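You operate a simulated robot arm through the tools that you are given. There is no shell and no other tool.

Carry out the task below with a simulated robot arm. There is one attempt and no reset: what you move stays moved.

JOB
Set the controls near the worktop. At the end: the low heat button is switched on; the extra dry button is switched on; the dose dial is turned to 30 ml; the dryer dial is turned to towels; whatever was shut is shut again. Leave all else as you found it, and nothing knocked over.

The check looks at the end state, three seconds after you hand in, the way a careful person would. Anything else that was tipped, shoved, dropped, spilled or broken makes it a failure. Flat cloth is picked up by pressing the open fingertips on it (5 to 10 N) and closing them slowly along it; thin cloth reads only 2 to 8 mm in the jaws.

ROBOT AND FRAMES
A 7-joint arm with a two-finger parallel gripper, fixed in place. Base frame: the origin is on the floor under the middle of its stand, x ahead of it, y to its left, z up; the work surface is at about z = 0.9. Readings come in m, degrees, newtons and seconds.
With the tool pointing down near the work surface it reaches from about 0.38 to 0.9 m from the base axis. Its first joint turns from -143.0 to 143.0 degrees. Payload 3 kg.
The TCP is the grasp point between the finger pads, 0.03 m short of the fingertips. In the tool frame z runs along the fingers and y along their closing line. The gripper opens to 0.094 m. The fingers are 0.028 m wide and 0.01 m thick; the gripper's body (0.05 by 0.096 m) begins 0.055 m behind the TCP.
Orientation is that of the tool frame in the base frame, as a unit quaternion [x, y, z, w]. With the fingers straight down and closing along the base's y, the tool's x points along the base's -x, its y along +y and its z along -z.

CONTROLS
- The arm moves only by the tool jog_arm. Its argument "moves" is a list of rows, each an object of numbers (a shift or turn left out is 0, a gripper value left out holds the last): "tx", "ty", "tz": the shift along the base's x, y, z in units of 25 mm (1.0 is 25 mm); "rx", "ry", "rz": the turn, a rotation vector about the base's x, y, z in units of 8 degrees (1.0 is 8 degrees); "hand": the closure, from 0 (fully open) to 1 (shut). In form: [{"tx": .., "ty": .., "tz": .., "rx": .., "ry": .., "rz": .., "hand": ..}, ...]. A call has 1 to 20 rows; each row shifts and turns the commanded pose from where the row before left it. A call with a number of a shift or a turn outside -1 to 1 is refused whole. Rows are played at 5 a second. More than 0.05 m and 8.6 degrees between two rows, or a gripper value outside its range, and nothing of the call is played. A pose out of reach is approached as far as the arm can. The call stops where the force on the tool passes 40 N (or 10 N more than at its start, if that is more) or the arm is blocked; 0.2 s more then pass. The fingers move at their own pace (about 0.072 m/s each) and stop on an object; they squeeze with about 23 N. The grip force told is the motor's: it shows also when the fingers shut on nothing. Time passes only in rows, and 0.2 s behind the last, so rows that do not move let the fingers close. It gives the time, the measured TCP pose, the force on the tool (base axes), the opening and the grip force at its end, in the units of the frame above (readings bear some noise), with the torque about the TCP (base axes, N m) and any sound that the robot's microphone picked up.
- Cameras (640 x 400 px; columns grow to the right, rows downward): "scene" is fixed at [0.2027, 0.6468, 1.4539]; the picture's right is [-0.73, -0.69, 0.00], its down [-0.43, 0.45, -0.78] and it looks along [0.54, -0.57, -0.62] (base axes); focal length 214 px, centre (320, 200). "wrist" rides on the gripper at [0.076, 0.014, -0.103] in the tool frame; the picture's right is [-0.18, 0.98, 0.00], its down [-0.75, -0.14, -0.64] and it looks along [-0.63, -0.12, 0.77] (tool axes); focal length 243 px, centre (320, 200). There is no depth. A picture from a camera that has moved, and an enlarged one, comes with that camera's place and axes in the base frame and with its lens. The place of the scene camera against the robot may be out by one fixed shift of up to 0.025 m in any direction.
- capture(camera): a new picture of that camera. It takes no simulated time.
- zoom(camera, box): a new picture of the part [left, top, right, bottom] of that camera's present view, enlarged. It takes no simulated time.
- hand_in(): hands the job in; it is judged then, once.

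Nothing tells you positions but the pictures and the camera data. Unless the task says otherwise, let go and move clear before handing in.

The tools are called as a command line: name --argument value ..., lists and objects as JSON in quotes. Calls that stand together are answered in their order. jog_arm: Moves the arm, as the interface text tells. Its arguments: {"type":"object","properties":{"moves":{"type":"array","items":{"type":"object","properties":{"tx":{"type":"number"},"ty":{"type":"number"},"tz":{"type":"number"},"rx":{"type":"number"},"ry":{"type":"number"},"rz":{"type":"number"},"hand":{"type":"number"}}}}},"required":["moves"]} The other tools are called the same way: capture (camera) takes a picture; zoom (camera, box) takes an enlarged picture of a part of a camera's view; hand_in () hands the job in.

At the start:

```text
time: 0.0
tcp_pos: [0.4533, 0.3161, 1.3236]
orientation: [0.0, 1.0, 0.0, -0.001]
wrist_force: [0.3, -0.1, 0.3]
torque: [0.02, 0.02, 0.0]
width: 0.0941
finger_force: 0.1
```

scene: 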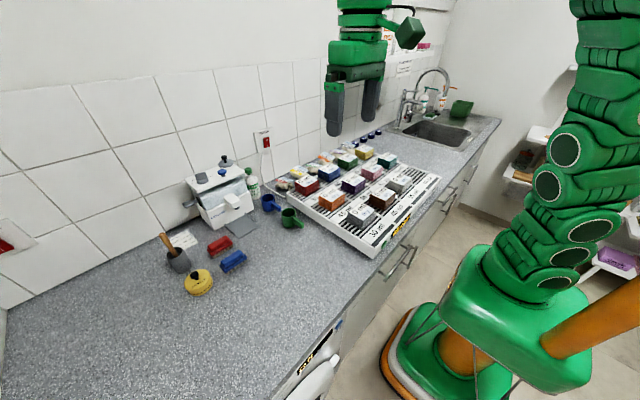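
wrist: 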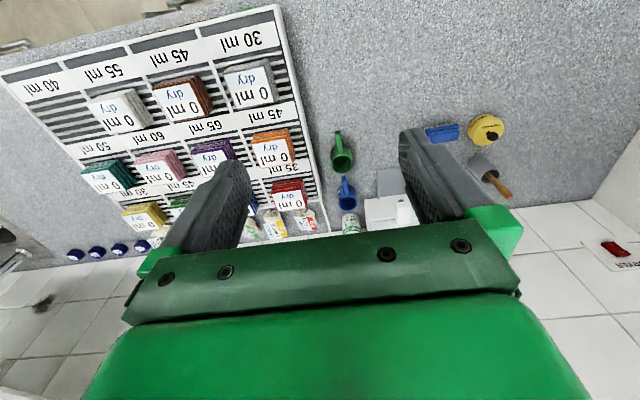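

I see a worktop with a board of labelled blocks, a small dispenser-like box, mugs, and a panel low at the worktop front. I'll zoom in on these to find the controls before moving anything.

zoom --camera "scene" --box '[150, 140, 310, 240]'

zoom --camera "scene" --box '[260, 300, 420, 400]'

zoom --camera "scene" --box '[260, 130, 450, 260]'

zoom --camera "scene" --box '[0, 200, 80, 250]'

zoom --camera "wrist" --box '[320, 100, 640, 300]'

```text
4.00 times, centred on (230, 190) of scene
camera zoom: at [0.2027, 0.6468, 1.4539], right [-0.73, -0.69, 0.0], down [-0.43, 0.45, -0.78], along [0.54, -0.57, -0.62], focal length 858 px, centre (680, 240)
```

zoom: 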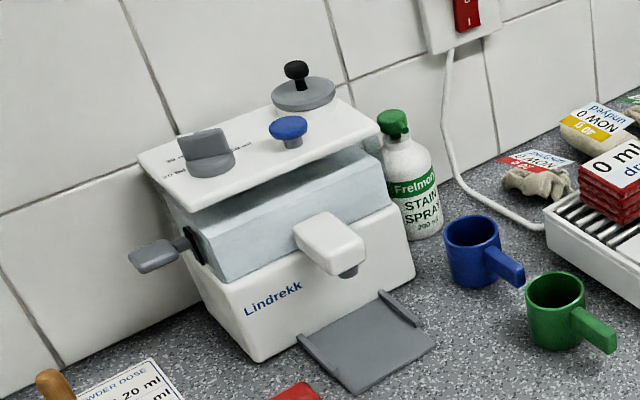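

```text
4.00 times, centred on (340, 350) of scene
camera zoom: at [0.2027, 0.6468, 1.4539], right [-0.73, -0.69, 0.0], down [-0.43, 0.45, -0.78], along [0.54, -0.57, -0.62], focal length 858 px, centre (240, -400)
```

zoom: 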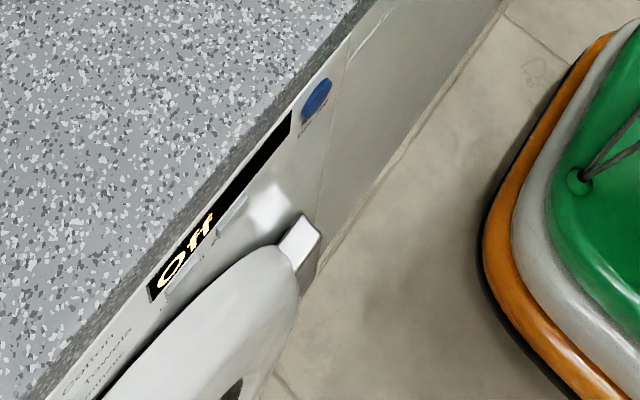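

```text
3.08 times, centred on (355, 195) of scene
camera zoom: at [0.2027, 0.6468, 1.4539], right [-0.73, -0.69, 0.0], down [-0.43, 0.45, -0.78], along [0.54, -0.57, -0.62], focal length 660 px, centre (212, 215)
```

zoom: 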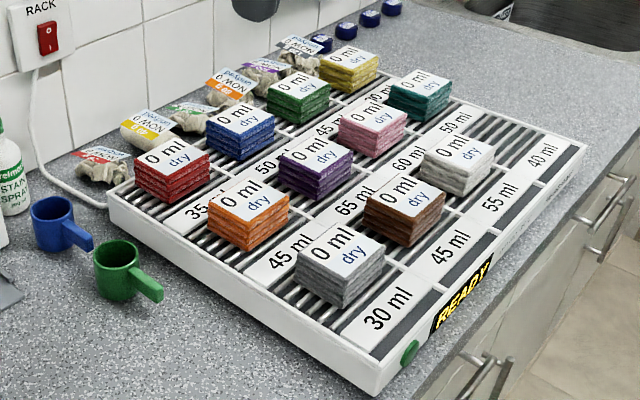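

```text
8.00 times, centred on (40, 225) of scene
camera zoom: at [0.2027, 0.6468, 1.4539], right [-0.73, -0.69, 0.0], down [-0.43, 0.45, -0.78], along [0.54, -0.57, -0.62], focal length 1716 px, centre (2560, 0)
```

zoom: 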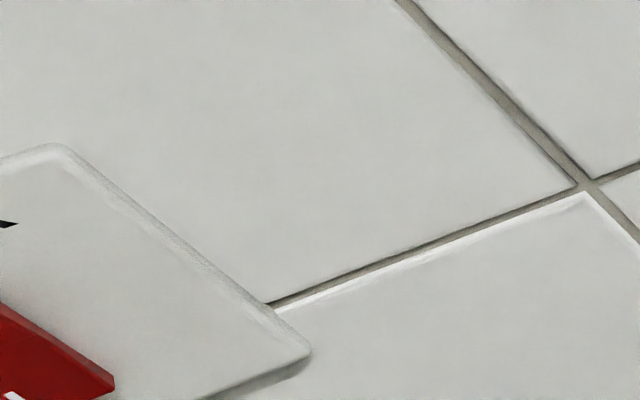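

```text
2.00 times, centred on (480, 200) of wrist
camera zoom: at [0.3787, 0.3301, 1.4263], right [0.18, 0.98, 0.0], down [0.75, -0.14, 0.64], along [0.63, -0.12, -0.77], focal length 485 px, centre (0, 200)
```

zoom: 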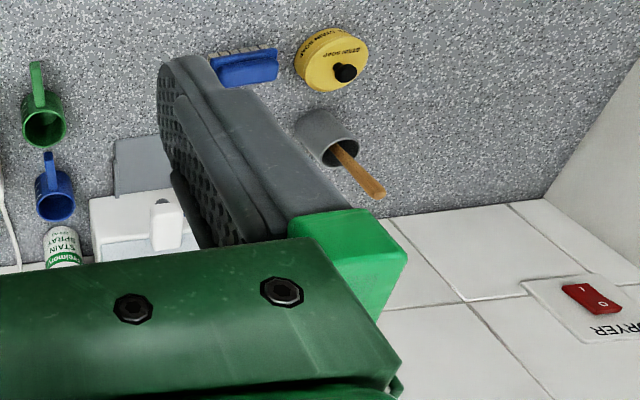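

The dryer sits under the worktop with its front panel facing the robot. I put its blue button at about (0.33, 0.44, 0.85). The Lindrekk dispenser, which probably holds the dose dial, stands near the wall. I'll move the wrist camera out over the floor to see the dryer front.

jog_arm --moves '[{"tx": -1, "ty": 1}, {"tx": -1, "ty": 1}, {"tx": -1, "ty": 1}, {"tx": -1, "ty": 1}, {"tx": -1, "ty": 1}, {"tx": -1, "ty": 1}, {"tx": -1, "ty": 1}, {"tx": -1, "ty": 1}, {"tx": -1, "ty": 1}, {"tx": -1, "ty": 1}, {"tx": -1, "ty": 1}, {"tz": -1}, {"tz": -1}, {"tz": -1}, {"tz": -1}, {"tz": -1}]'

capture --camera "wrist"

capture --camera "scene"

```text
time: 3.4
tcp_pos: [0.1858, 0.5841, 1.169]
orientation: [0.001, 1.0, -0.001, -0.001]
wrist_force: [0.1, 1.0, -0.2]
torque: [-0.01, 0.0, -0.01]
width: 0.0942
finger_force: 0.1
out of reach, approached as far as the arm can: row 9, 11
```

```text
taken
camera wrist: at [0.1117, 0.5995, 1.2716], right [0.19, 0.98, 0.0], down [0.75, -0.14, 0.64], along [0.63, -0.12, -0.77], focal length 243 px, centre (320, 200)
```

wrist: 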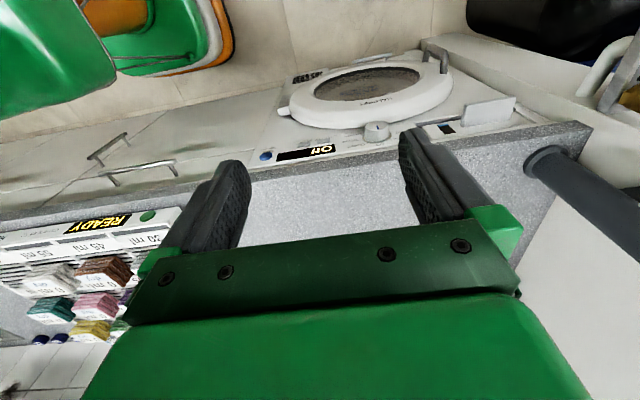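

```text
taken
```

scene: 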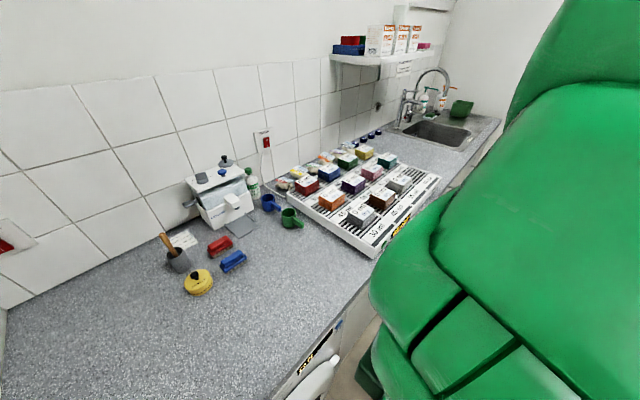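

zoom --camera "wrist" --box '[240, 80, 400, 180]'

zoom --camera "wrist" --box '[380, 50, 540, 150]'

zoom --camera "wrist" --box '[240, 30, 560, 230]'

```text
4.00 times, centred on (320, 130) of wrist
camera zoom: at [0.1117, 0.5995, 1.2716], right [0.19, 0.98, 0.0], down [0.75, -0.14, 0.64], along [0.63, -0.12, -0.77], focal length 970 px, centre (320, 480)
```

zoom: 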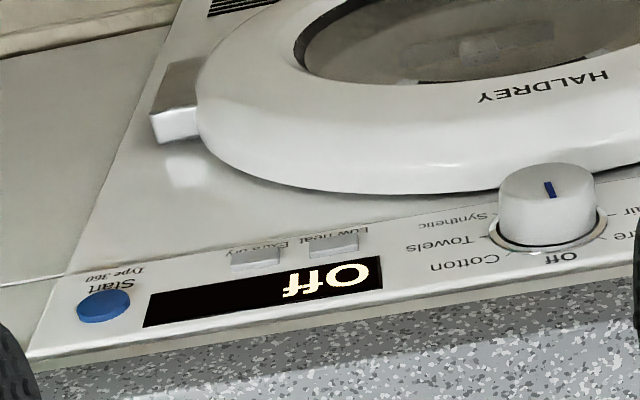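

```text
4.00 times, centred on (460, 100) of wrist
camera zoom: at [0.1117, 0.5995, 1.2716], right [0.19, 0.98, 0.0], down [0.75, -0.14, 0.64], along [0.63, -0.12, -0.77], focal length 970 px, centre (-240, 600)
```

zoom: 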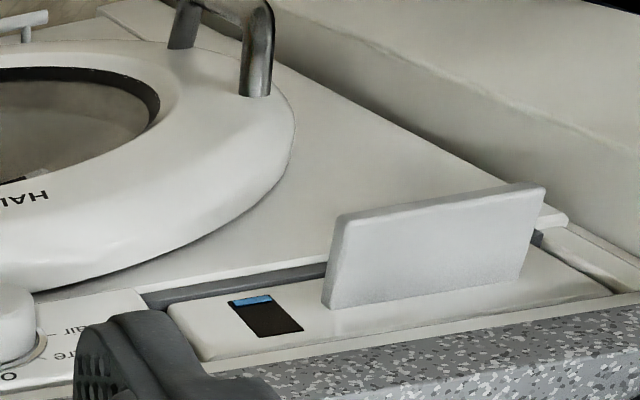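

```text
2.00 times, centred on (400, 130) of wrist
camera zoom: at [0.1117, 0.5995, 1.2716], right [0.19, 0.98, 0.0], down [0.75, -0.14, 0.64], along [0.63, -0.12, -0.77], focal length 485 px, centre (160, 340)
```

zoom: 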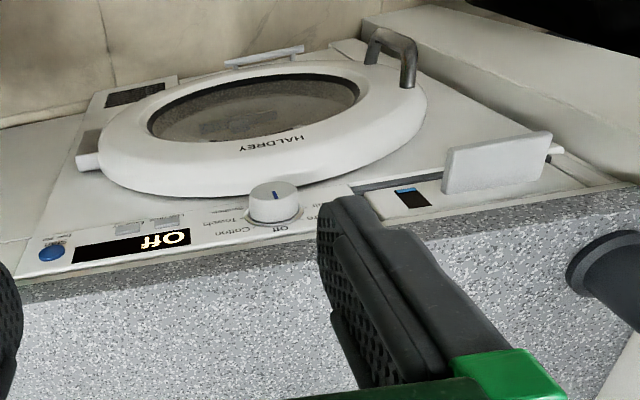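

The dryer front carries a dial (Off / Cotton / Towels / Synthetic …), a display reading "Off", two small buttons (Extra dry, Low heat) and a blue Start button. I'll tilt the gripper and lower it so the wrist camera faces this panel squarely.

jog_arm --moves '[{"ry": -1, "tz": -0.8}, {"ry": -1, "tz": -0.8}, {"ry": -1, "tz": -0.8}, {"ry": -1, "tz": -0.8}, {"ry": -0.8, "tz": -0.8}, {"tz": -0.8}, {"tz": -0.8}, {"tz": -0.8}]'

capture --camera "wrist"

capture --camera "scene"

```text
time: 4.5
tcp_pos: [0.2258, 0.5959, 1.1088]
orientation: [0.087, 0.986, 0.044, 0.132]
wrist_force: [0.1, -0.4, 0.8]
torque: [-0.01, 0.02, -0.02]
width: 0.094
finger_force: 0.2
stopped in row 5: the arm was blocked; the commanded pose is now the measured one
```

```text
taken
camera wrist: at [0.1292, 0.6174, 1.1894], right [0.33, 0.93, 0.16], down [0.52, -0.32, 0.79], along [0.79, -0.18, -0.59], focal length 243 px, centre (320, 200)
```

wrist: 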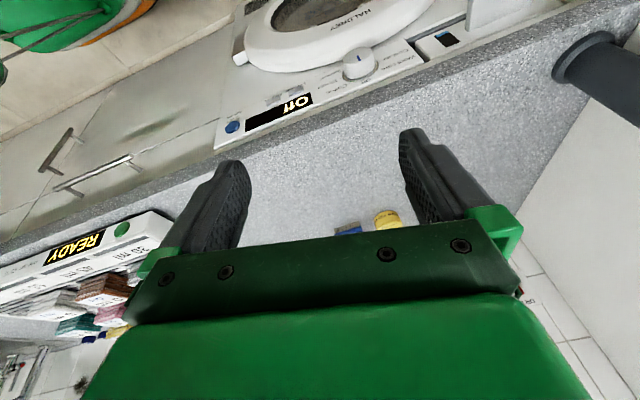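

```text
taken
```

scene: 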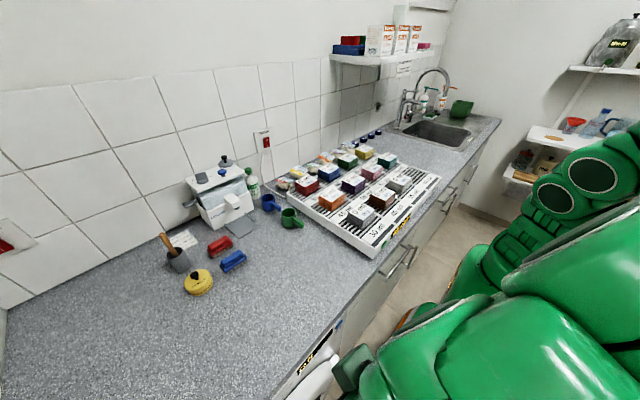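

The tilt was blocked, so some joint is near its limit in this pose. I'll zoom in from here to read the dial before choosing an easier arm posture.

zoom --camera "wrist" --box '[320, 20, 400, 70]'

zoom --camera "wrist" --box '[220, 60, 380, 160]'

zoom --camera "wrist" --box '[380, 0, 500, 75]'

```text
8.00 times, centred on (360, 45) of wrist
camera zoom: at [0.1292, 0.6174, 1.1894], right [0.33, 0.93, 0.16], down [0.52, -0.32, 0.79], along [0.79, -0.18, -0.59], focal length 1941 px, centre (0, 1440)
```

zoom: 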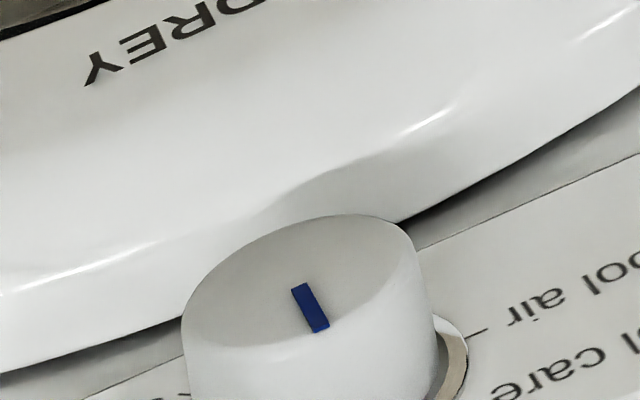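

```text
4.00 times, centred on (300, 110) of wrist
camera zoom: at [0.1292, 0.6174, 1.1894], right [0.33, 0.93, 0.16], down [0.52, -0.32, 0.79], along [0.79, -0.18, -0.59], focal length 970 px, centre (400, 560)
```

zoom: 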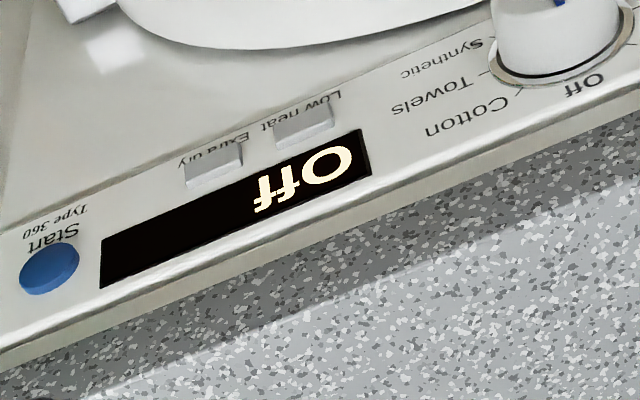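

```text
5.33 times, centred on (440, 38) of wrist
camera zoom: at [0.1292, 0.6174, 1.1894], right [0.33, 0.93, 0.16], down [0.52, -0.32, 0.79], along [0.79, -0.18, -0.59], focal length 1294 px, centre (-320, 1067)
```

zoom: 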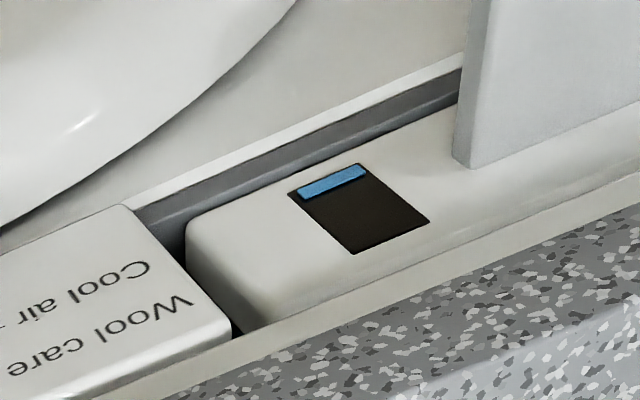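

The dial now points to Off at the top, with Cotton, Towels and Synthetic running clockwise and Wool care and Cool air on the left. I'll straighten the tool to vertical and lower it in front of the worktop edge for a closer look.

jog_arm --moves '[{"rx": -0.31, "ry": 0.95, "rz": 0.62}, {"rx": -0.31, "ry": 0.95, "rz": 0.62}, {"tz": -0.8}, {"tz": -0.8}, {"tz": -0.8}, {"tz": -0.8}, {"tz": -0.8}, {"tz": -0.8}]'

capture --camera "wrist"

capture --camera "scene"

```text
refused: row 1 steps farther than a row can; nothing moved
```

```text
taken
camera wrist: at [0.1292, 0.6174, 1.1894], right [0.33, 0.93, 0.16], down [0.52, -0.32, 0.79], along [0.79, -0.18, -0.59], focal length 243 px, centre (320, 200)
```

wrist: 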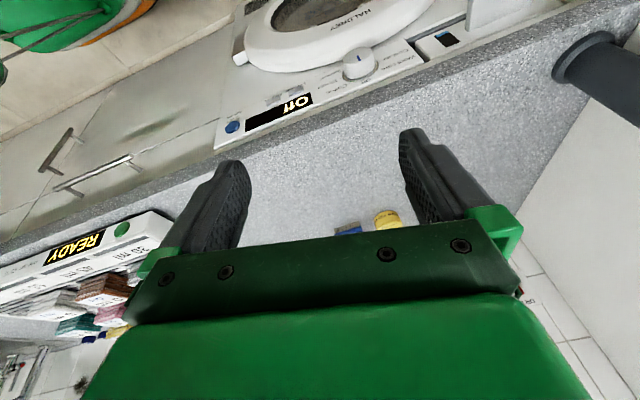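

```text
taken
```

scene: 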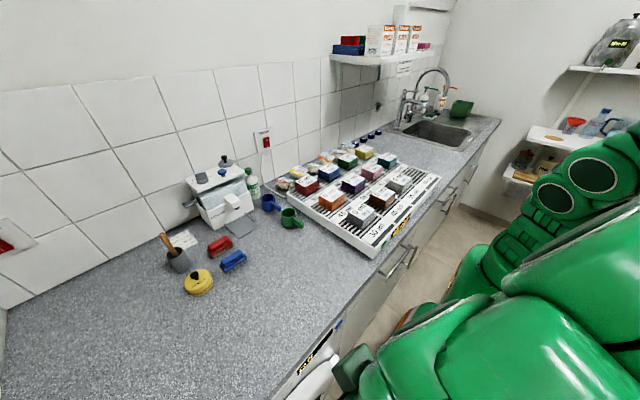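

Each row's combined turn has to stay under 8.6°, so the call was refused. I'll spread the same correction over more rows.

jog_arm --moves '[{"rx": -0.21, "ry": 0.63, "rz": 0.42}, {"rx": -0.21, "ry": 0.63, "rz": 0.42}, {"rx": -0.21, "ry": 0.63, "rz": 0.42}, {"tz": -0.8}, {"tz": -0.8}, {"tz": -0.8}, {"tz": -0.8}, {"tz": -0.8}, {"tz": -0.8}]'

capture --camera "wrist"

capture --camera "scene"

```text
time: 6.5
tcp_pos: [0.2221, 0.5974, 0.9905]
orientation: [-0.003, 1.0, 0.002, 0.003]
wrist_force: [-0.5, 1.6, -0.9]
torque: [0.02, -0.03, 0.01]
width: 0.0939
finger_force: 0.1
```

```text
taken
camera wrist: at [0.1477, 0.6105, 1.0915], right [0.18, 0.98, 0.01], down [0.75, -0.14, 0.65], along [0.64, -0.11, -0.76], focal length 243 px, centre (320, 200)
```

wrist: 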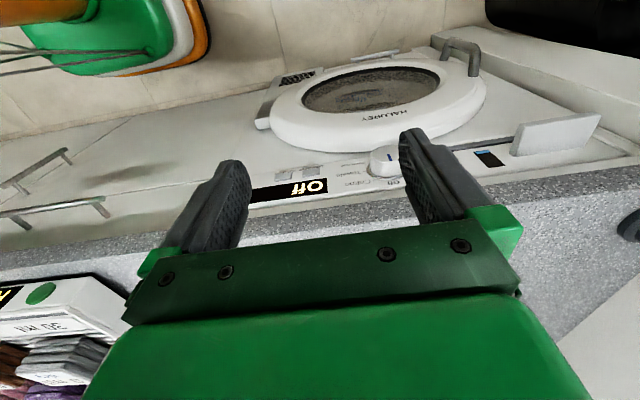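

```text
taken
```

scene: 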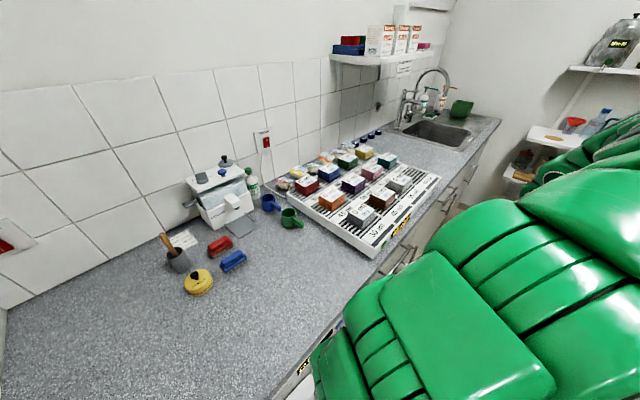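

The tool is vertical again, and the panel is partly hidden by the fingers. I'll go lower and shift in y to get a second clear view of the panel for triangulation.

zoom --camera "wrist" --box '[230, 120, 430, 245]'

jog_arm --moves '[{"tz": -0.8}, {"tz": -0.8}, {"tz": -0.8}, {"tz": -0.8}]'

capture --camera "wrist"

zoom --camera "wrist" --box '[230, 80, 430, 205]'

```text
3.20 times, centred on (330, 182) of wrist
camera zoom: at [0.1477, 0.6105, 1.0915], right [0.18, 0.98, 0.01], down [0.75, -0.14, 0.65], along [0.64, -0.11, -0.76], focal length 776 px, centre (288, 256)
```

zoom: 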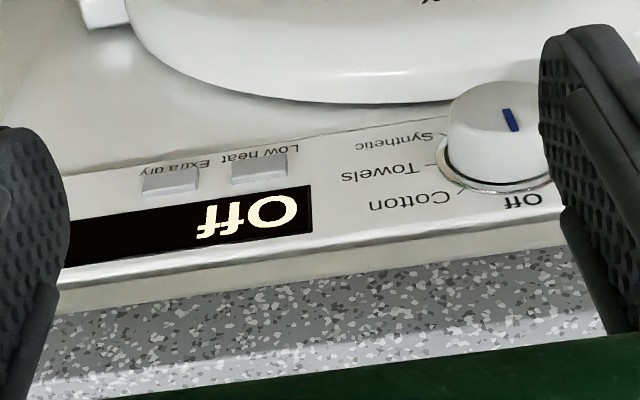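

```text
time: 7.5
tcp_pos: [0.224, 0.5963, 0.91]
orientation: [-0.002, 1.0, 0.002, 0.005]
wrist_force: [-0.8, 0.3, -0.7]
torque: [0.03, 0.02, 0.0]
width: 0.0941
finger_force: 0.0
```

```text
taken
camera wrist: at [0.1484, 0.6107, 1.0115], right [0.18, 0.98, 0.01], down [0.75, -0.14, 0.65], along [0.64, -0.11, -0.76], focal length 243 px, centre (320, 200)
```

wrist: 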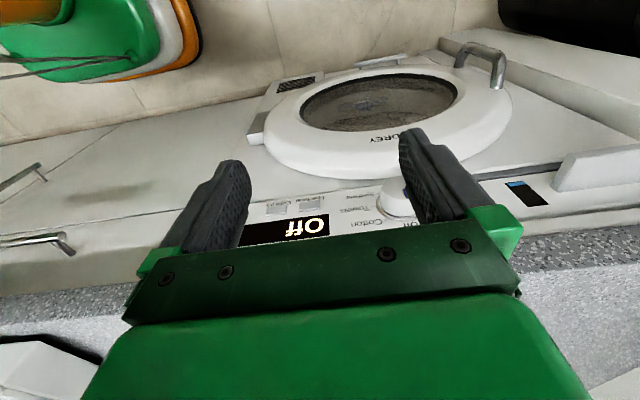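

```text
3.20 times, centred on (330, 142) of wrist
camera zoom: at [0.1484, 0.6107, 1.0115], right [0.18, 0.98, 0.01], down [0.75, -0.14, 0.65], along [0.64, -0.11, -0.76], focal length 776 px, centre (288, 384)
```

zoom: 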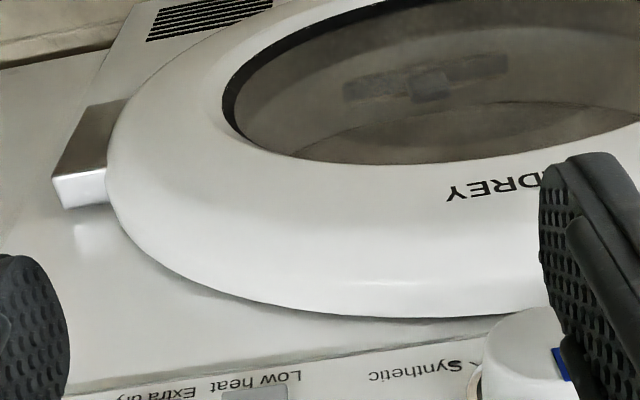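

Triangulating from the two views puts the panel face at x≈0.35, the two small buttons at z≈0.78 and the dial centre near (0.35, 0.67, 0.81). I'll shift toward +y to see the dial and its labels between the fingers.

jog_arm --moves '[{"ty": 0.9, "tz": 0.8}, {"ty": 0.9, "tz": 0.8}, {"ty": 0.9}, {"ty": 0.9}]'

capture --camera "wrist"

zoom --camera "wrist" --box '[250, 110, 410, 210]'

```text
time: 8.5
tcp_pos: [0.223, 0.6865, 0.9497]
orientation: [-0.004, 1.0, 0.002, 0.003]
wrist_force: [0.0, 0.3, 0.1]
torque: [0.04, -0.02, 0.0]
width: 0.0941
finger_force: 0.0
```

```text
taken
camera wrist: at [0.148, 0.7008, 1.0523], right [0.18, 0.98, 0.0], down [0.75, -0.14, 0.65], along [0.64, -0.11, -0.76], focal length 243 px, centre (320, 200)
```

wrist: 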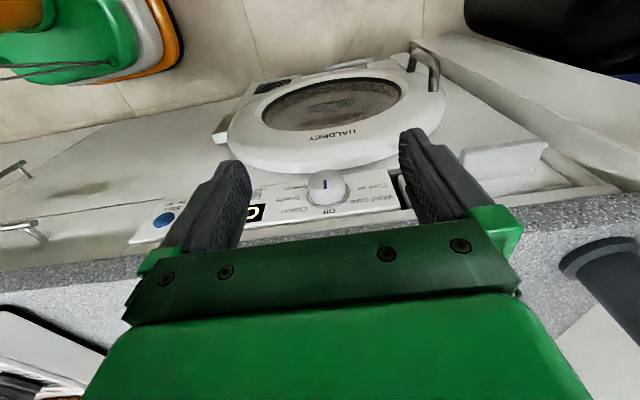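

```text
4.00 times, centred on (330, 160) of wrist
camera zoom: at [0.148, 0.7008, 1.0523], right [0.18, 0.98, 0.0], down [0.75, -0.14, 0.65], along [0.64, -0.11, -0.76], focal length 970 px, centre (280, 360)
```

zoom: 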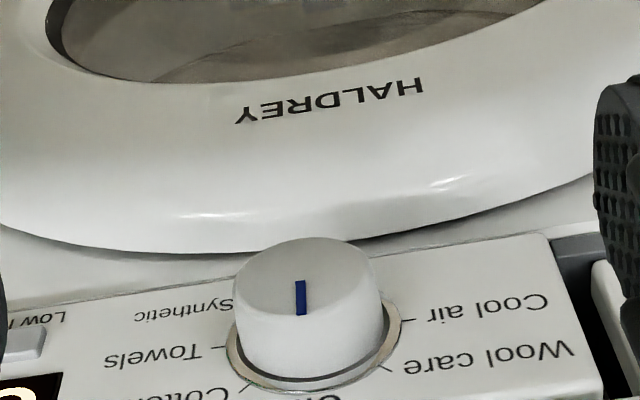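

The dial centre is at about (y 0.678, z 0.801), pointing at Off, with detents every 45°. Towels is therefore 90° clockwise, which is +90° about x. Before touching it, I'll test in clear space how far the wrist can tilt and roll.

jog_arm --moves '[{"ry": -1}, {"ry": -1}, {"rx": 1}, {"rx": 1}, {"rx": 1}, {"rx": 1}, {"rx": 1}]'

capture --camera "scene"

capture --camera "wrist"

```text
time: 10.1
tcp_pos: [0.2227, 0.685, 0.949]
orientation: [0.045, 0.929, 0.341, 0.135]
wrist_force: [0.8, -0.4, 0.4]
torque: [0.01, 0.04, 0.0]
width: 0.0941
finger_force: 0.2
```

```text
taken
```

scene: 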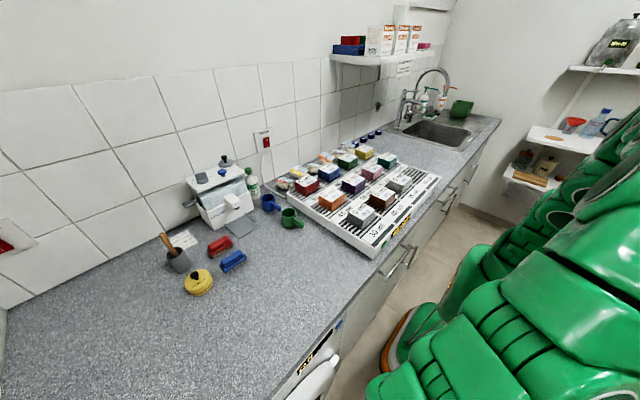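

```text
taken
camera wrist: at [0.1227, 0.6468, 1.0162], right [0.17, 0.72, 0.67], down [0.54, -0.64, 0.54], along [0.82, 0.27, -0.5], focal length 243 px, centre (320, 200)
```

wrist: 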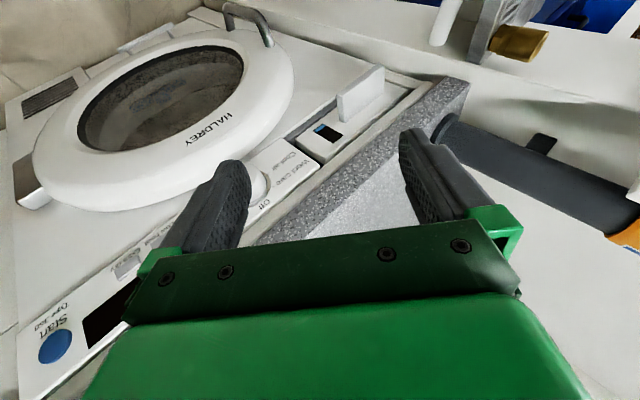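

The 16° tilt and 40° roll worked. I'll see how much further the roll can go.

jog_arm --moves '[{"rx": 1}, {"rx": 1}, {"rx": 1}, {"rx": 1}, {"rx": 1}]'

capture --camera "wrist"

capture --camera "scene"

```text
time: 11.3
tcp_pos: [0.2232, 0.6859, 0.949]
orientation: [0.09, 0.757, 0.638, 0.109]
wrist_force: [0.2, 0.2, 0.3]
torque: [-0.02, -0.05, -0.02]
width: 0.0939
finger_force: 0.0
```

```text
taken
camera wrist: at [0.1228, 0.6122, 0.9751], right [0.17, 0.12, 0.98], down [0.54, -0.84, 0.0], along [0.82, 0.53, -0.21], focal length 243 px, centre (320, 200)
```

wrist: 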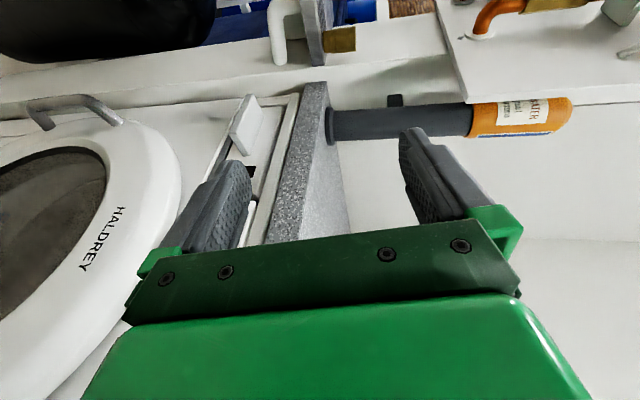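

```text
taken
```

scene: 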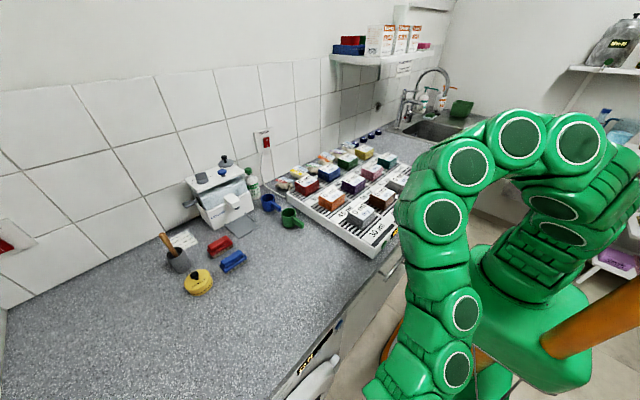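

The roll works to 80°. I'll now check whether the tool can turn to point straight at the panel (+x), which would make turning the dial simplest.

jog_arm --moves '[{"ry": -0.17, "rz": -0.97}, {"ry": -0.17, "rz": -0.97}, {"ry": -0.17, "rz": -0.97}, {"ry": -0.17, "rz": -0.97}]'

capture --camera "wrist"

capture --camera "scene"

```text
time: 12.5
tcp_pos: [0.2569, 0.6749, 0.949]
orientation: [0.277, 0.693, 0.58, 0.328]
wrist_force: [0.4, 0.2, 0.1]
torque: [-0.01, -0.02, 0.0]
width: 0.094
finger_force: 0.1
stopped in row 4: the arm was blocked; the commanded pose is now the measured one
```

```text
taken
camera wrist: at [0.1309, 0.6732, 0.9648], right [0.12, 0.03, 0.99], down [-0.02, -1.0, 0.03], along [0.99, -0.02, -0.12], focal length 243 px, centre (320, 200)
```

wrist: 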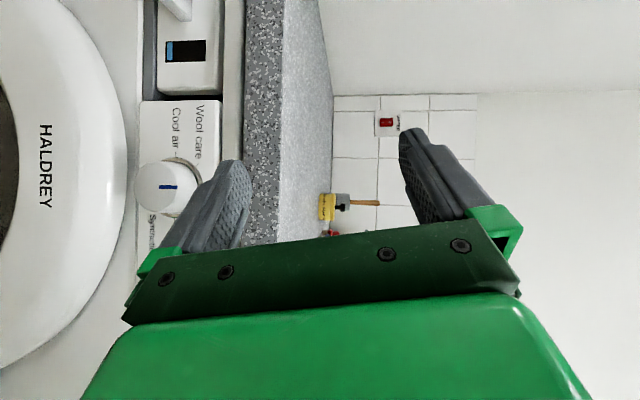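

```text
taken
```

scene: 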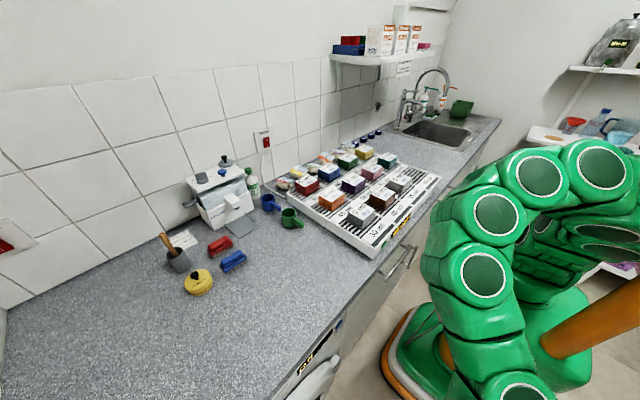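

The arm stopped at about 51° of tilt, but the wrist camera now faces the panel almost squarely. I'll measure the panel from here.

zoom --camera "wrist" --box '[100, 80, 260, 280]'

zoom --camera "wrist" --box '[110, 130, 230, 230]'

```text
2.00 times, centred on (180, 180) of wrist
camera zoom: at [0.1309, 0.6732, 0.9648], right [0.12, 0.03, 0.99], down [-0.02, -1.0, 0.03], along [0.99, -0.02, -0.12], focal length 485 px, centre (600, 240)
```

zoom: 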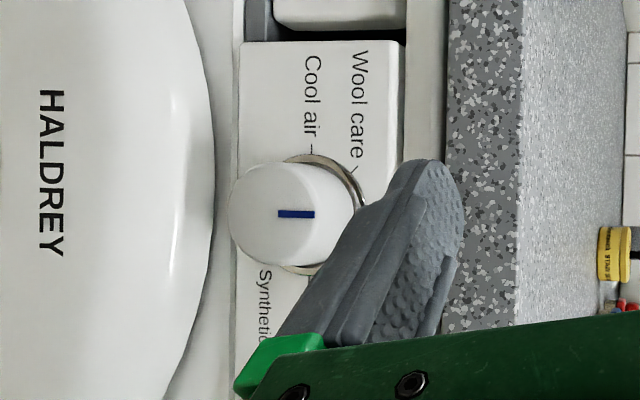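

```text
4.00 times, centred on (170, 180) of wrist
camera zoom: at [0.1309, 0.6732, 0.9648], right [0.12, 0.03, 0.99], down [-0.02, -1.0, 0.03], along [0.99, -0.02, -0.12], focal length 970 px, centre (920, 280)
```

zoom: 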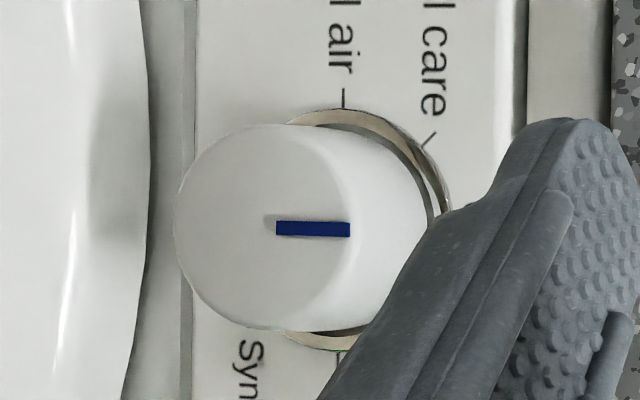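

Both sets of views agree: worktop front edge at x≈0.353, dial at y≈0.677, z≈0.79–0.80, and the door rim well below it. I'll set the gripper to roughly 20° roll and 32° tilt in clear space, then see how it lines up with the dial.

jog_arm --moves '[{"ry": 0.139, "rz": 0.788}, {"ry": 0.139, "rz": 0.788}, {"ry": 0.139, "rz": 0.788}, {"rx": -1}, {"rx": -1}, {"rx": -1}, {"rx": -1}, {"rx": -1}, {"rx": -1}, {"rx": -1}, {"rx": -0.5}]'

capture --camera "wrist"

capture --camera "scene"

```text
time: 14.9
tcp_pos: [0.2513, 0.6779, 0.9463]
orientation: [0.046, 0.95, 0.163, 0.263]
wrist_force: [0.4, -0.1, -1.1]
torque: [-0.02, -0.01, 0.02]
width: 0.094
finger_force: 0.1
```

```text
taken
camera wrist: at [0.135, 0.6747, 0.9967], right [0.16, 0.89, 0.42], down [0.31, -0.45, 0.84], along [0.94, 0.0, -0.35], focal length 243 px, centre (320, 200)
```

wrist: 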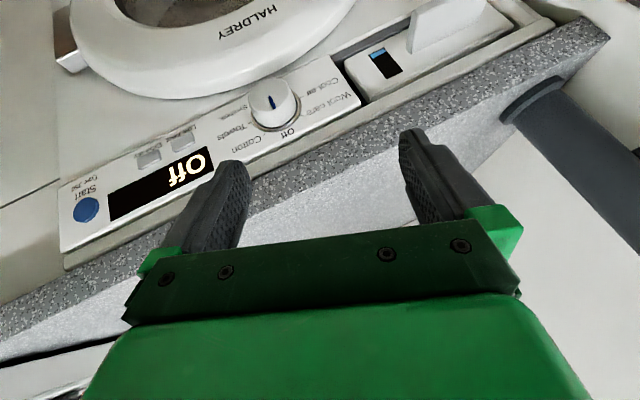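

```text
taken
```

scene: 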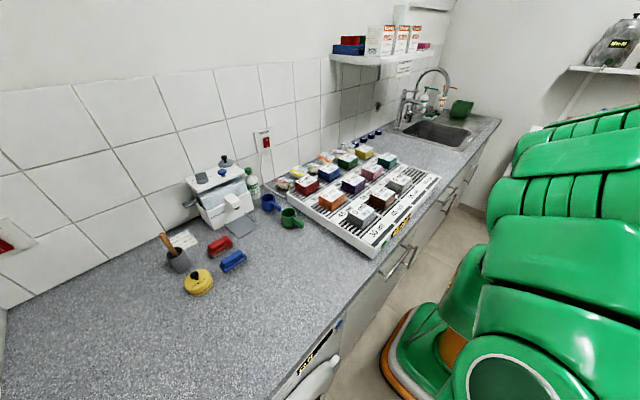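

This is a clear frontal view of the whole panel. I'll zoom in to measure the dial and buttons accurately.

zoom --camera "wrist" --box '[220, 60, 380, 160]'

zoom --camera "wrist" --box '[60, 110, 220, 260]'

```text
4.00 times, centred on (300, 110) of wrist
camera zoom: at [0.135, 0.6747, 0.9967], right [0.16, 0.89, 0.42], down [0.31, -0.45, 0.84], along [0.94, 0.0, -0.35], focal length 970 px, centre (400, 560)
```

zoom: 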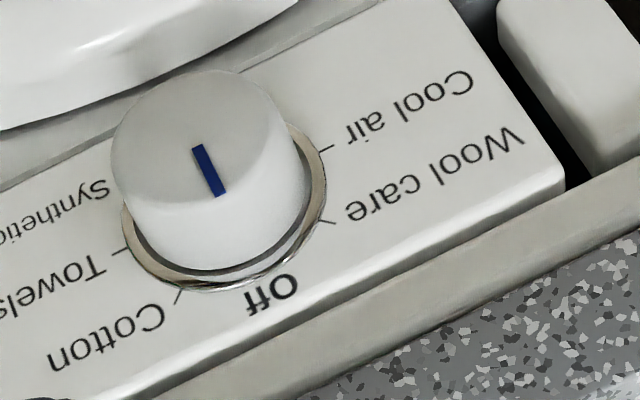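

```text
2.67 times, centred on (140, 185) of wrist
camera zoom: at [0.135, 0.6747, 0.9967], right [0.16, 0.89, 0.42], down [0.31, -0.45, 0.84], along [0.94, 0.0, -0.35], focal length 647 px, centre (800, 240)
```

zoom: 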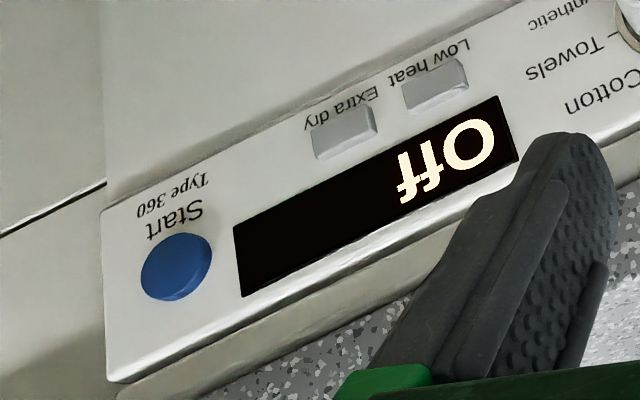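

From the two best views, the panel is at x≈0.355, the dial centre at (y 0.675, z 0.791) with its cap near x 0.33, and the buttons at z≈0.776 (Low heat y≈0.564, Extra dry y≈0.519). I'll lower the open gripper in front of the dial before going in.

jog_arm --moves '[{"ty": -0.034, "tz": -0.832}, {"ty": -0.034, "tz": -0.832}, {"ty": -0.034, "tz": -0.832}, {"ty": -0.034, "tz": -0.832}, {"ty": -0.034, "tz": -0.832}, {"ty": -0.034, "tz": -0.832}, {"ty": -0.034, "tz": -0.832}]'

capture --camera "wrist"

capture --camera "scene"

```text
time: 16.5
tcp_pos: [0.2519, 0.6719, 0.8012]
orientation: [0.045, 0.949, 0.165, 0.263]
wrist_force: [0.6, 1.5, 0.2]
torque: [0.03, 0.03, -0.02]
width: 0.0939
finger_force: 0.0
```

```text
taken
camera wrist: at [0.1343, 0.669, 0.8505], right [0.16, 0.89, 0.42], down [0.32, -0.45, 0.84], along [0.94, 0.0, -0.35], focal length 243 px, centre (320, 200)
```

wrist: 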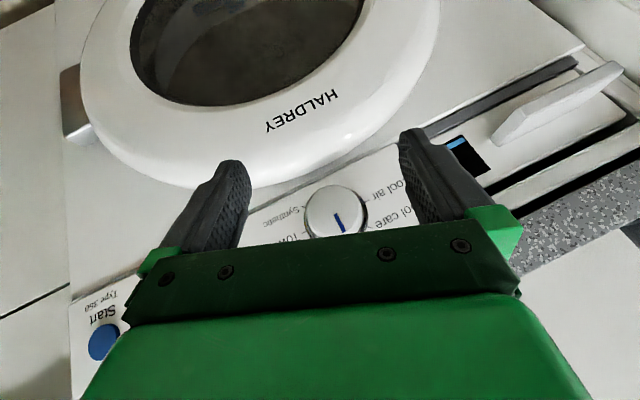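

```text
taken
```

scene: 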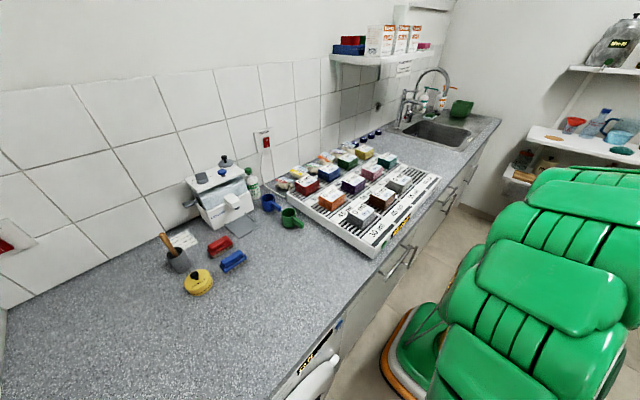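

The dial sits centred between the fingers. I'll zoom in to triangulate its depth again before going in.

zoom --camera "wrist" --box '[260, 160, 420, 260]'

```text
4.00 times, centred on (340, 210) of wrist
camera zoom: at [0.1343, 0.669, 0.8505], right [0.16, 0.89, 0.42], down [0.32, -0.45, 0.84], along [0.94, 0.0, -0.35], focal length 970 px, centre (240, 160)
```

zoom: 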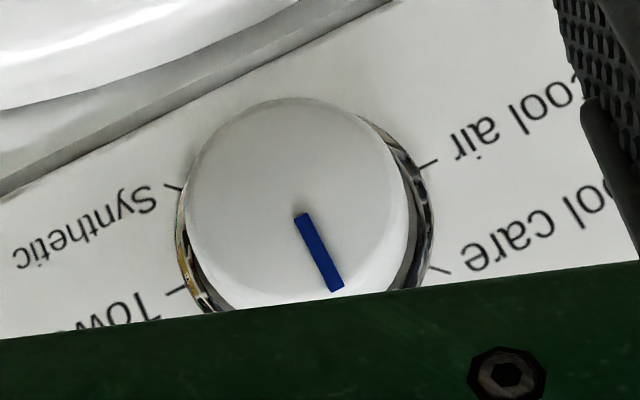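

The refined dial centre is about (x 0.358 panel face, y 0.675, z 0.788). I'll move straight in along +x, with the open fingers passing either side of the knob.

jog_arm --moves '[{"tx": 0.64, "tz": -0.04}, {"tx": 0.64, "tz": -0.04}, {"tx": 0.64, "tz": -0.04}, {"tx": 0.64}, {"tx": 0.2}]'

capture --camera "wrist"

```text
time: 17.7
tcp_pos: [0.3199, 0.6714, 0.7984]
orientation: [0.046, 0.95, 0.164, 0.263]
wrist_force: [-0.7, 0.1, -0.1]
torque: [0.01, 0.01, 0.03]
width: 0.094
finger_force: 0.1
```

```text
taken
camera wrist: at [0.2039, 0.669, 0.8485], right [0.16, 0.89, 0.42], down [0.31, -0.45, 0.84], along [0.94, 0.0, -0.35], focal length 243 px, centre (320, 200)
```

wrist: 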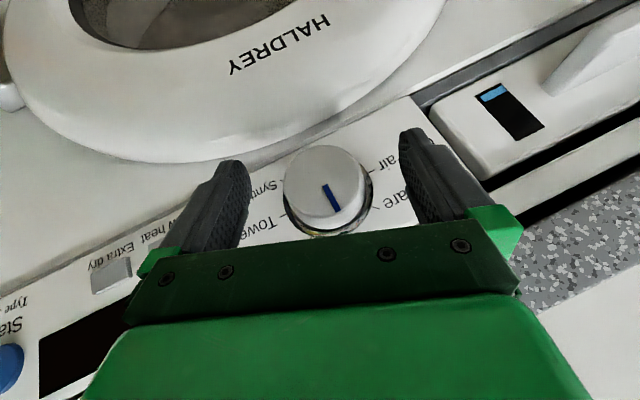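

The fingers straddle the knob, well centred. I'll advance 5 mm more and close the grip.

jog_arm --moves '[{"tx": 0.2}, {"hand": 0.6}, {"hand": 1}, {"hand": 1}, {"hand": 1}, {"hand": 1}]'

capture --camera "wrist"

```text
time: 19.1
tcp_pos: [0.3248, 0.6719, 0.7981]
orientation: [0.045, 0.949, 0.165, 0.264]
wrist_force: [4.5, 8.6, 0.3]
torque: [0.06, 0.05, 0.14]
width: 0.0485
finger_force: 44.4
```

```text
taken
camera wrist: at [0.2088, 0.6689, 0.8488], right [0.16, 0.89, 0.42], down [0.31, -0.45, 0.84], along [0.94, 0.0, -0.35], focal length 243 px, centre (320, 200)
```

wrist: 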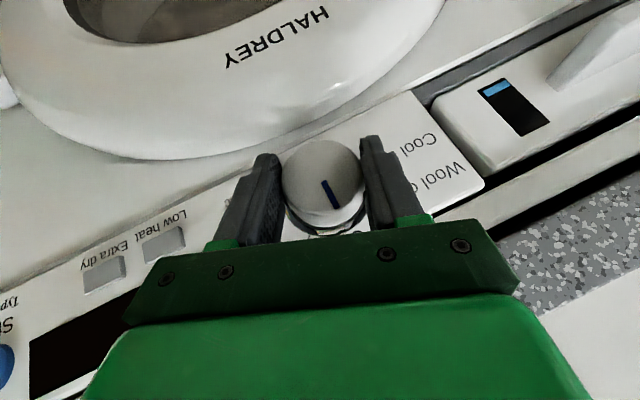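

The knob is gripped, with 48.5 mm between the jaws. I'll roll about the dial axis by 45° clockwise (+rx), moving the TCP so the pivot stays on the knob axis.

jog_arm --moves '[{"rx": 1, "ty": -0.051, "tz": -0.022, "hand": 1}, {"rx": 1, "ty": -0.048, "tz": -0.029}, {"rx": 1, "ty": -0.043, "tz": -0.035}]'

capture --camera "wrist"

```text
time: 19.9
tcp_pos: [0.3262, 0.668, 0.7954]
orientation: [0.1, 0.894, 0.358, 0.249]
wrist_force: [-17.7, 6.6, 6.5]
torque: [0.12, 0.16, 0.94]
width: 0.0484
finger_force: 45.0
```

```text
taken
camera wrist: at [0.2084, 0.6447, 0.8411], right [0.16, 0.64, 0.75], down [0.31, -0.75, 0.58], along [0.94, 0.14, -0.32], focal length 243 px, centre (320, 200)
```

wrist: 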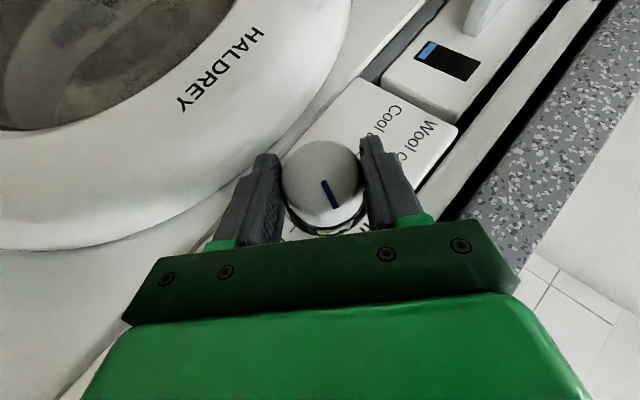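

The knob turned with the gripper, 24° so far. The −18 N along x suggests a fingertip is rubbing the panel, so I'll back out 2.5 mm and finish the first 45°.

jog_arm --moves '[{"tx": -0.1}, {"rx": 1, "ty": -0.038, "tz": -0.041}, {"rx": 1, "ty": -0.032, "tz": -0.046}, {"rx": 0.63, "ty": -0.016, "tz": -0.03}]'

capture --camera "wrist"

capture --camera "scene"

```text
time: 20.9
tcp_pos: [0.3241, 0.6667, 0.7934]
orientation: [0.145, 0.814, 0.516, 0.226]
wrist_force: [14.1, 3.0, 18.3]
torque: [0.19, -0.29, 0.06]
width: 0.0483
finger_force: 45.1
```

```text
taken
camera wrist: at [0.2076, 0.6278, 0.827], right [0.16, 0.33, 0.93], down [0.31, -0.91, 0.27], along [0.94, 0.25, -0.25], focal length 243 px, centre (320, 200)
```

wrist: 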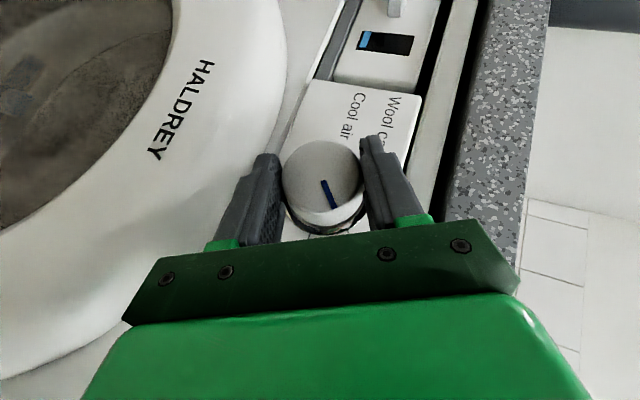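

```text
taken
```

scene: 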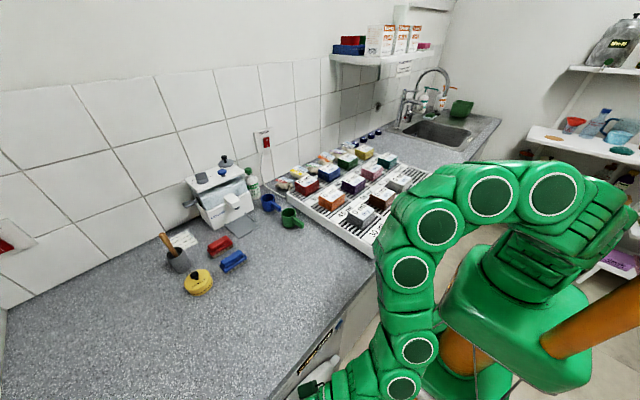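

The first 45° is done. The arm still has room, so I'll relieve the vertical side force slightly and keep rolling.

jog_arm --moves '[{"tz": 0.08, "tx": -0.04}, {"rx": 1, "ty": -0.025, "tz": -0.04}, {"rx": 1, "ty": -0.018, "tz": -0.04}]'

capture --camera "wrist"

```text
time: 21.7
tcp_pos: [0.3226, 0.6635, 0.7906]
orientation: [0.175, 0.735, 0.623, 0.204]
wrist_force: [19.1, 6.0, -24.1]
torque: [-0.27, 0.51, -0.06]
width: 0.048
finger_force: 44.9
```

```text
taken
camera wrist: at [0.2058, 0.6187, 0.8131], right [0.16, 0.07, 0.98], down [0.31, -0.95, 0.01], along [0.94, 0.31, -0.17], focal length 243 px, centre (320, 200)
```

wrist: 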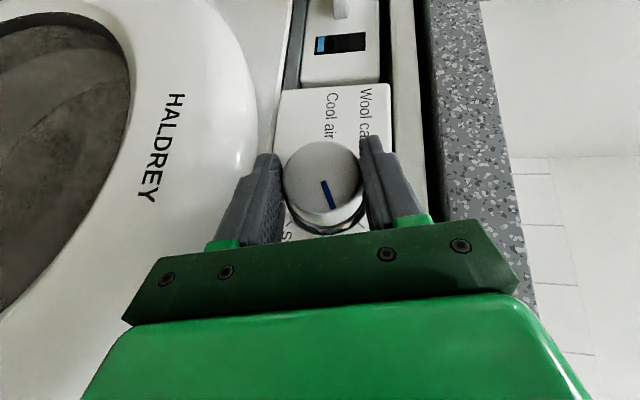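

61° has turned so far. I'll ease the side forces and continue towards 90°.

jog_arm --moves '[{"tx": 0.05, "tz": -0.05}, {"rx": 1, "ty": -0.005, "tz": -0.055}]'

```text
time: 22.3
tcp_pos: [0.3226, 0.6643, 0.7891]
orientation: [0.187, 0.69, 0.672, 0.191]
wrist_force: [2.7, -16.3, -20.2]
torque: [-0.24, -0.09, -0.27]
width: 0.0478
finger_force: 44.8
```

jog_arm --moves '[{"ty": -0.06, "tz": -0.06}, {"rx": 1, "ty": 0.0, "tz": -0.055}]'

capture --camera "wrist"

capture --camera "scene"

```text
time: 22.9
tcp_pos: [0.3219, 0.6639, 0.788]
orientation: [0.2, 0.64, 0.721, 0.177]
wrist_force: [6.4, 29.5, -20.9]
torque: [-0.27, 0.41, 0.44]
width: 0.0479
finger_force: 45.3
```

```text
taken
camera wrist: at [0.2057, 0.614, 0.796], right [0.16, -0.21, 0.96], down [0.32, -0.91, -0.25], along [0.94, 0.35, -0.08], focal length 243 px, centre (320, 200)
```

wrist: 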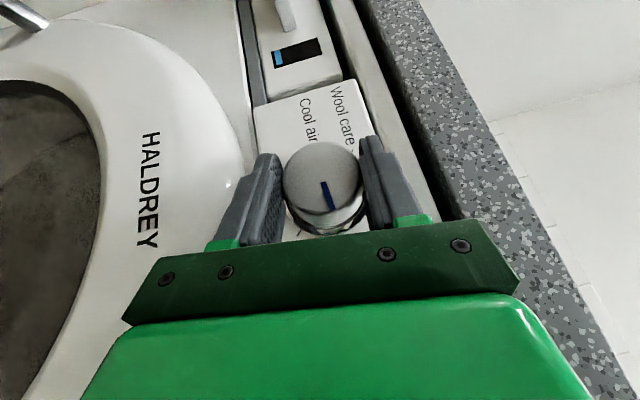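

```text
taken
```

scene: 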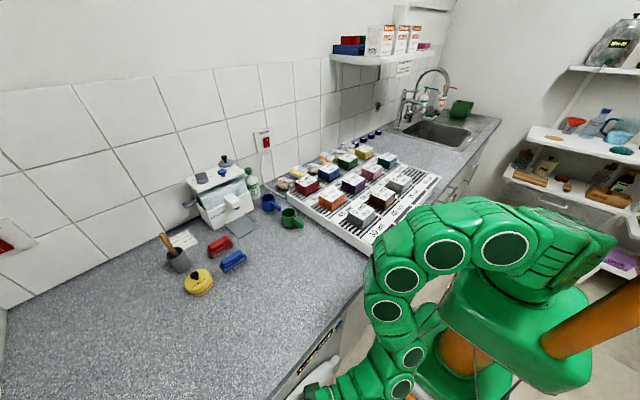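

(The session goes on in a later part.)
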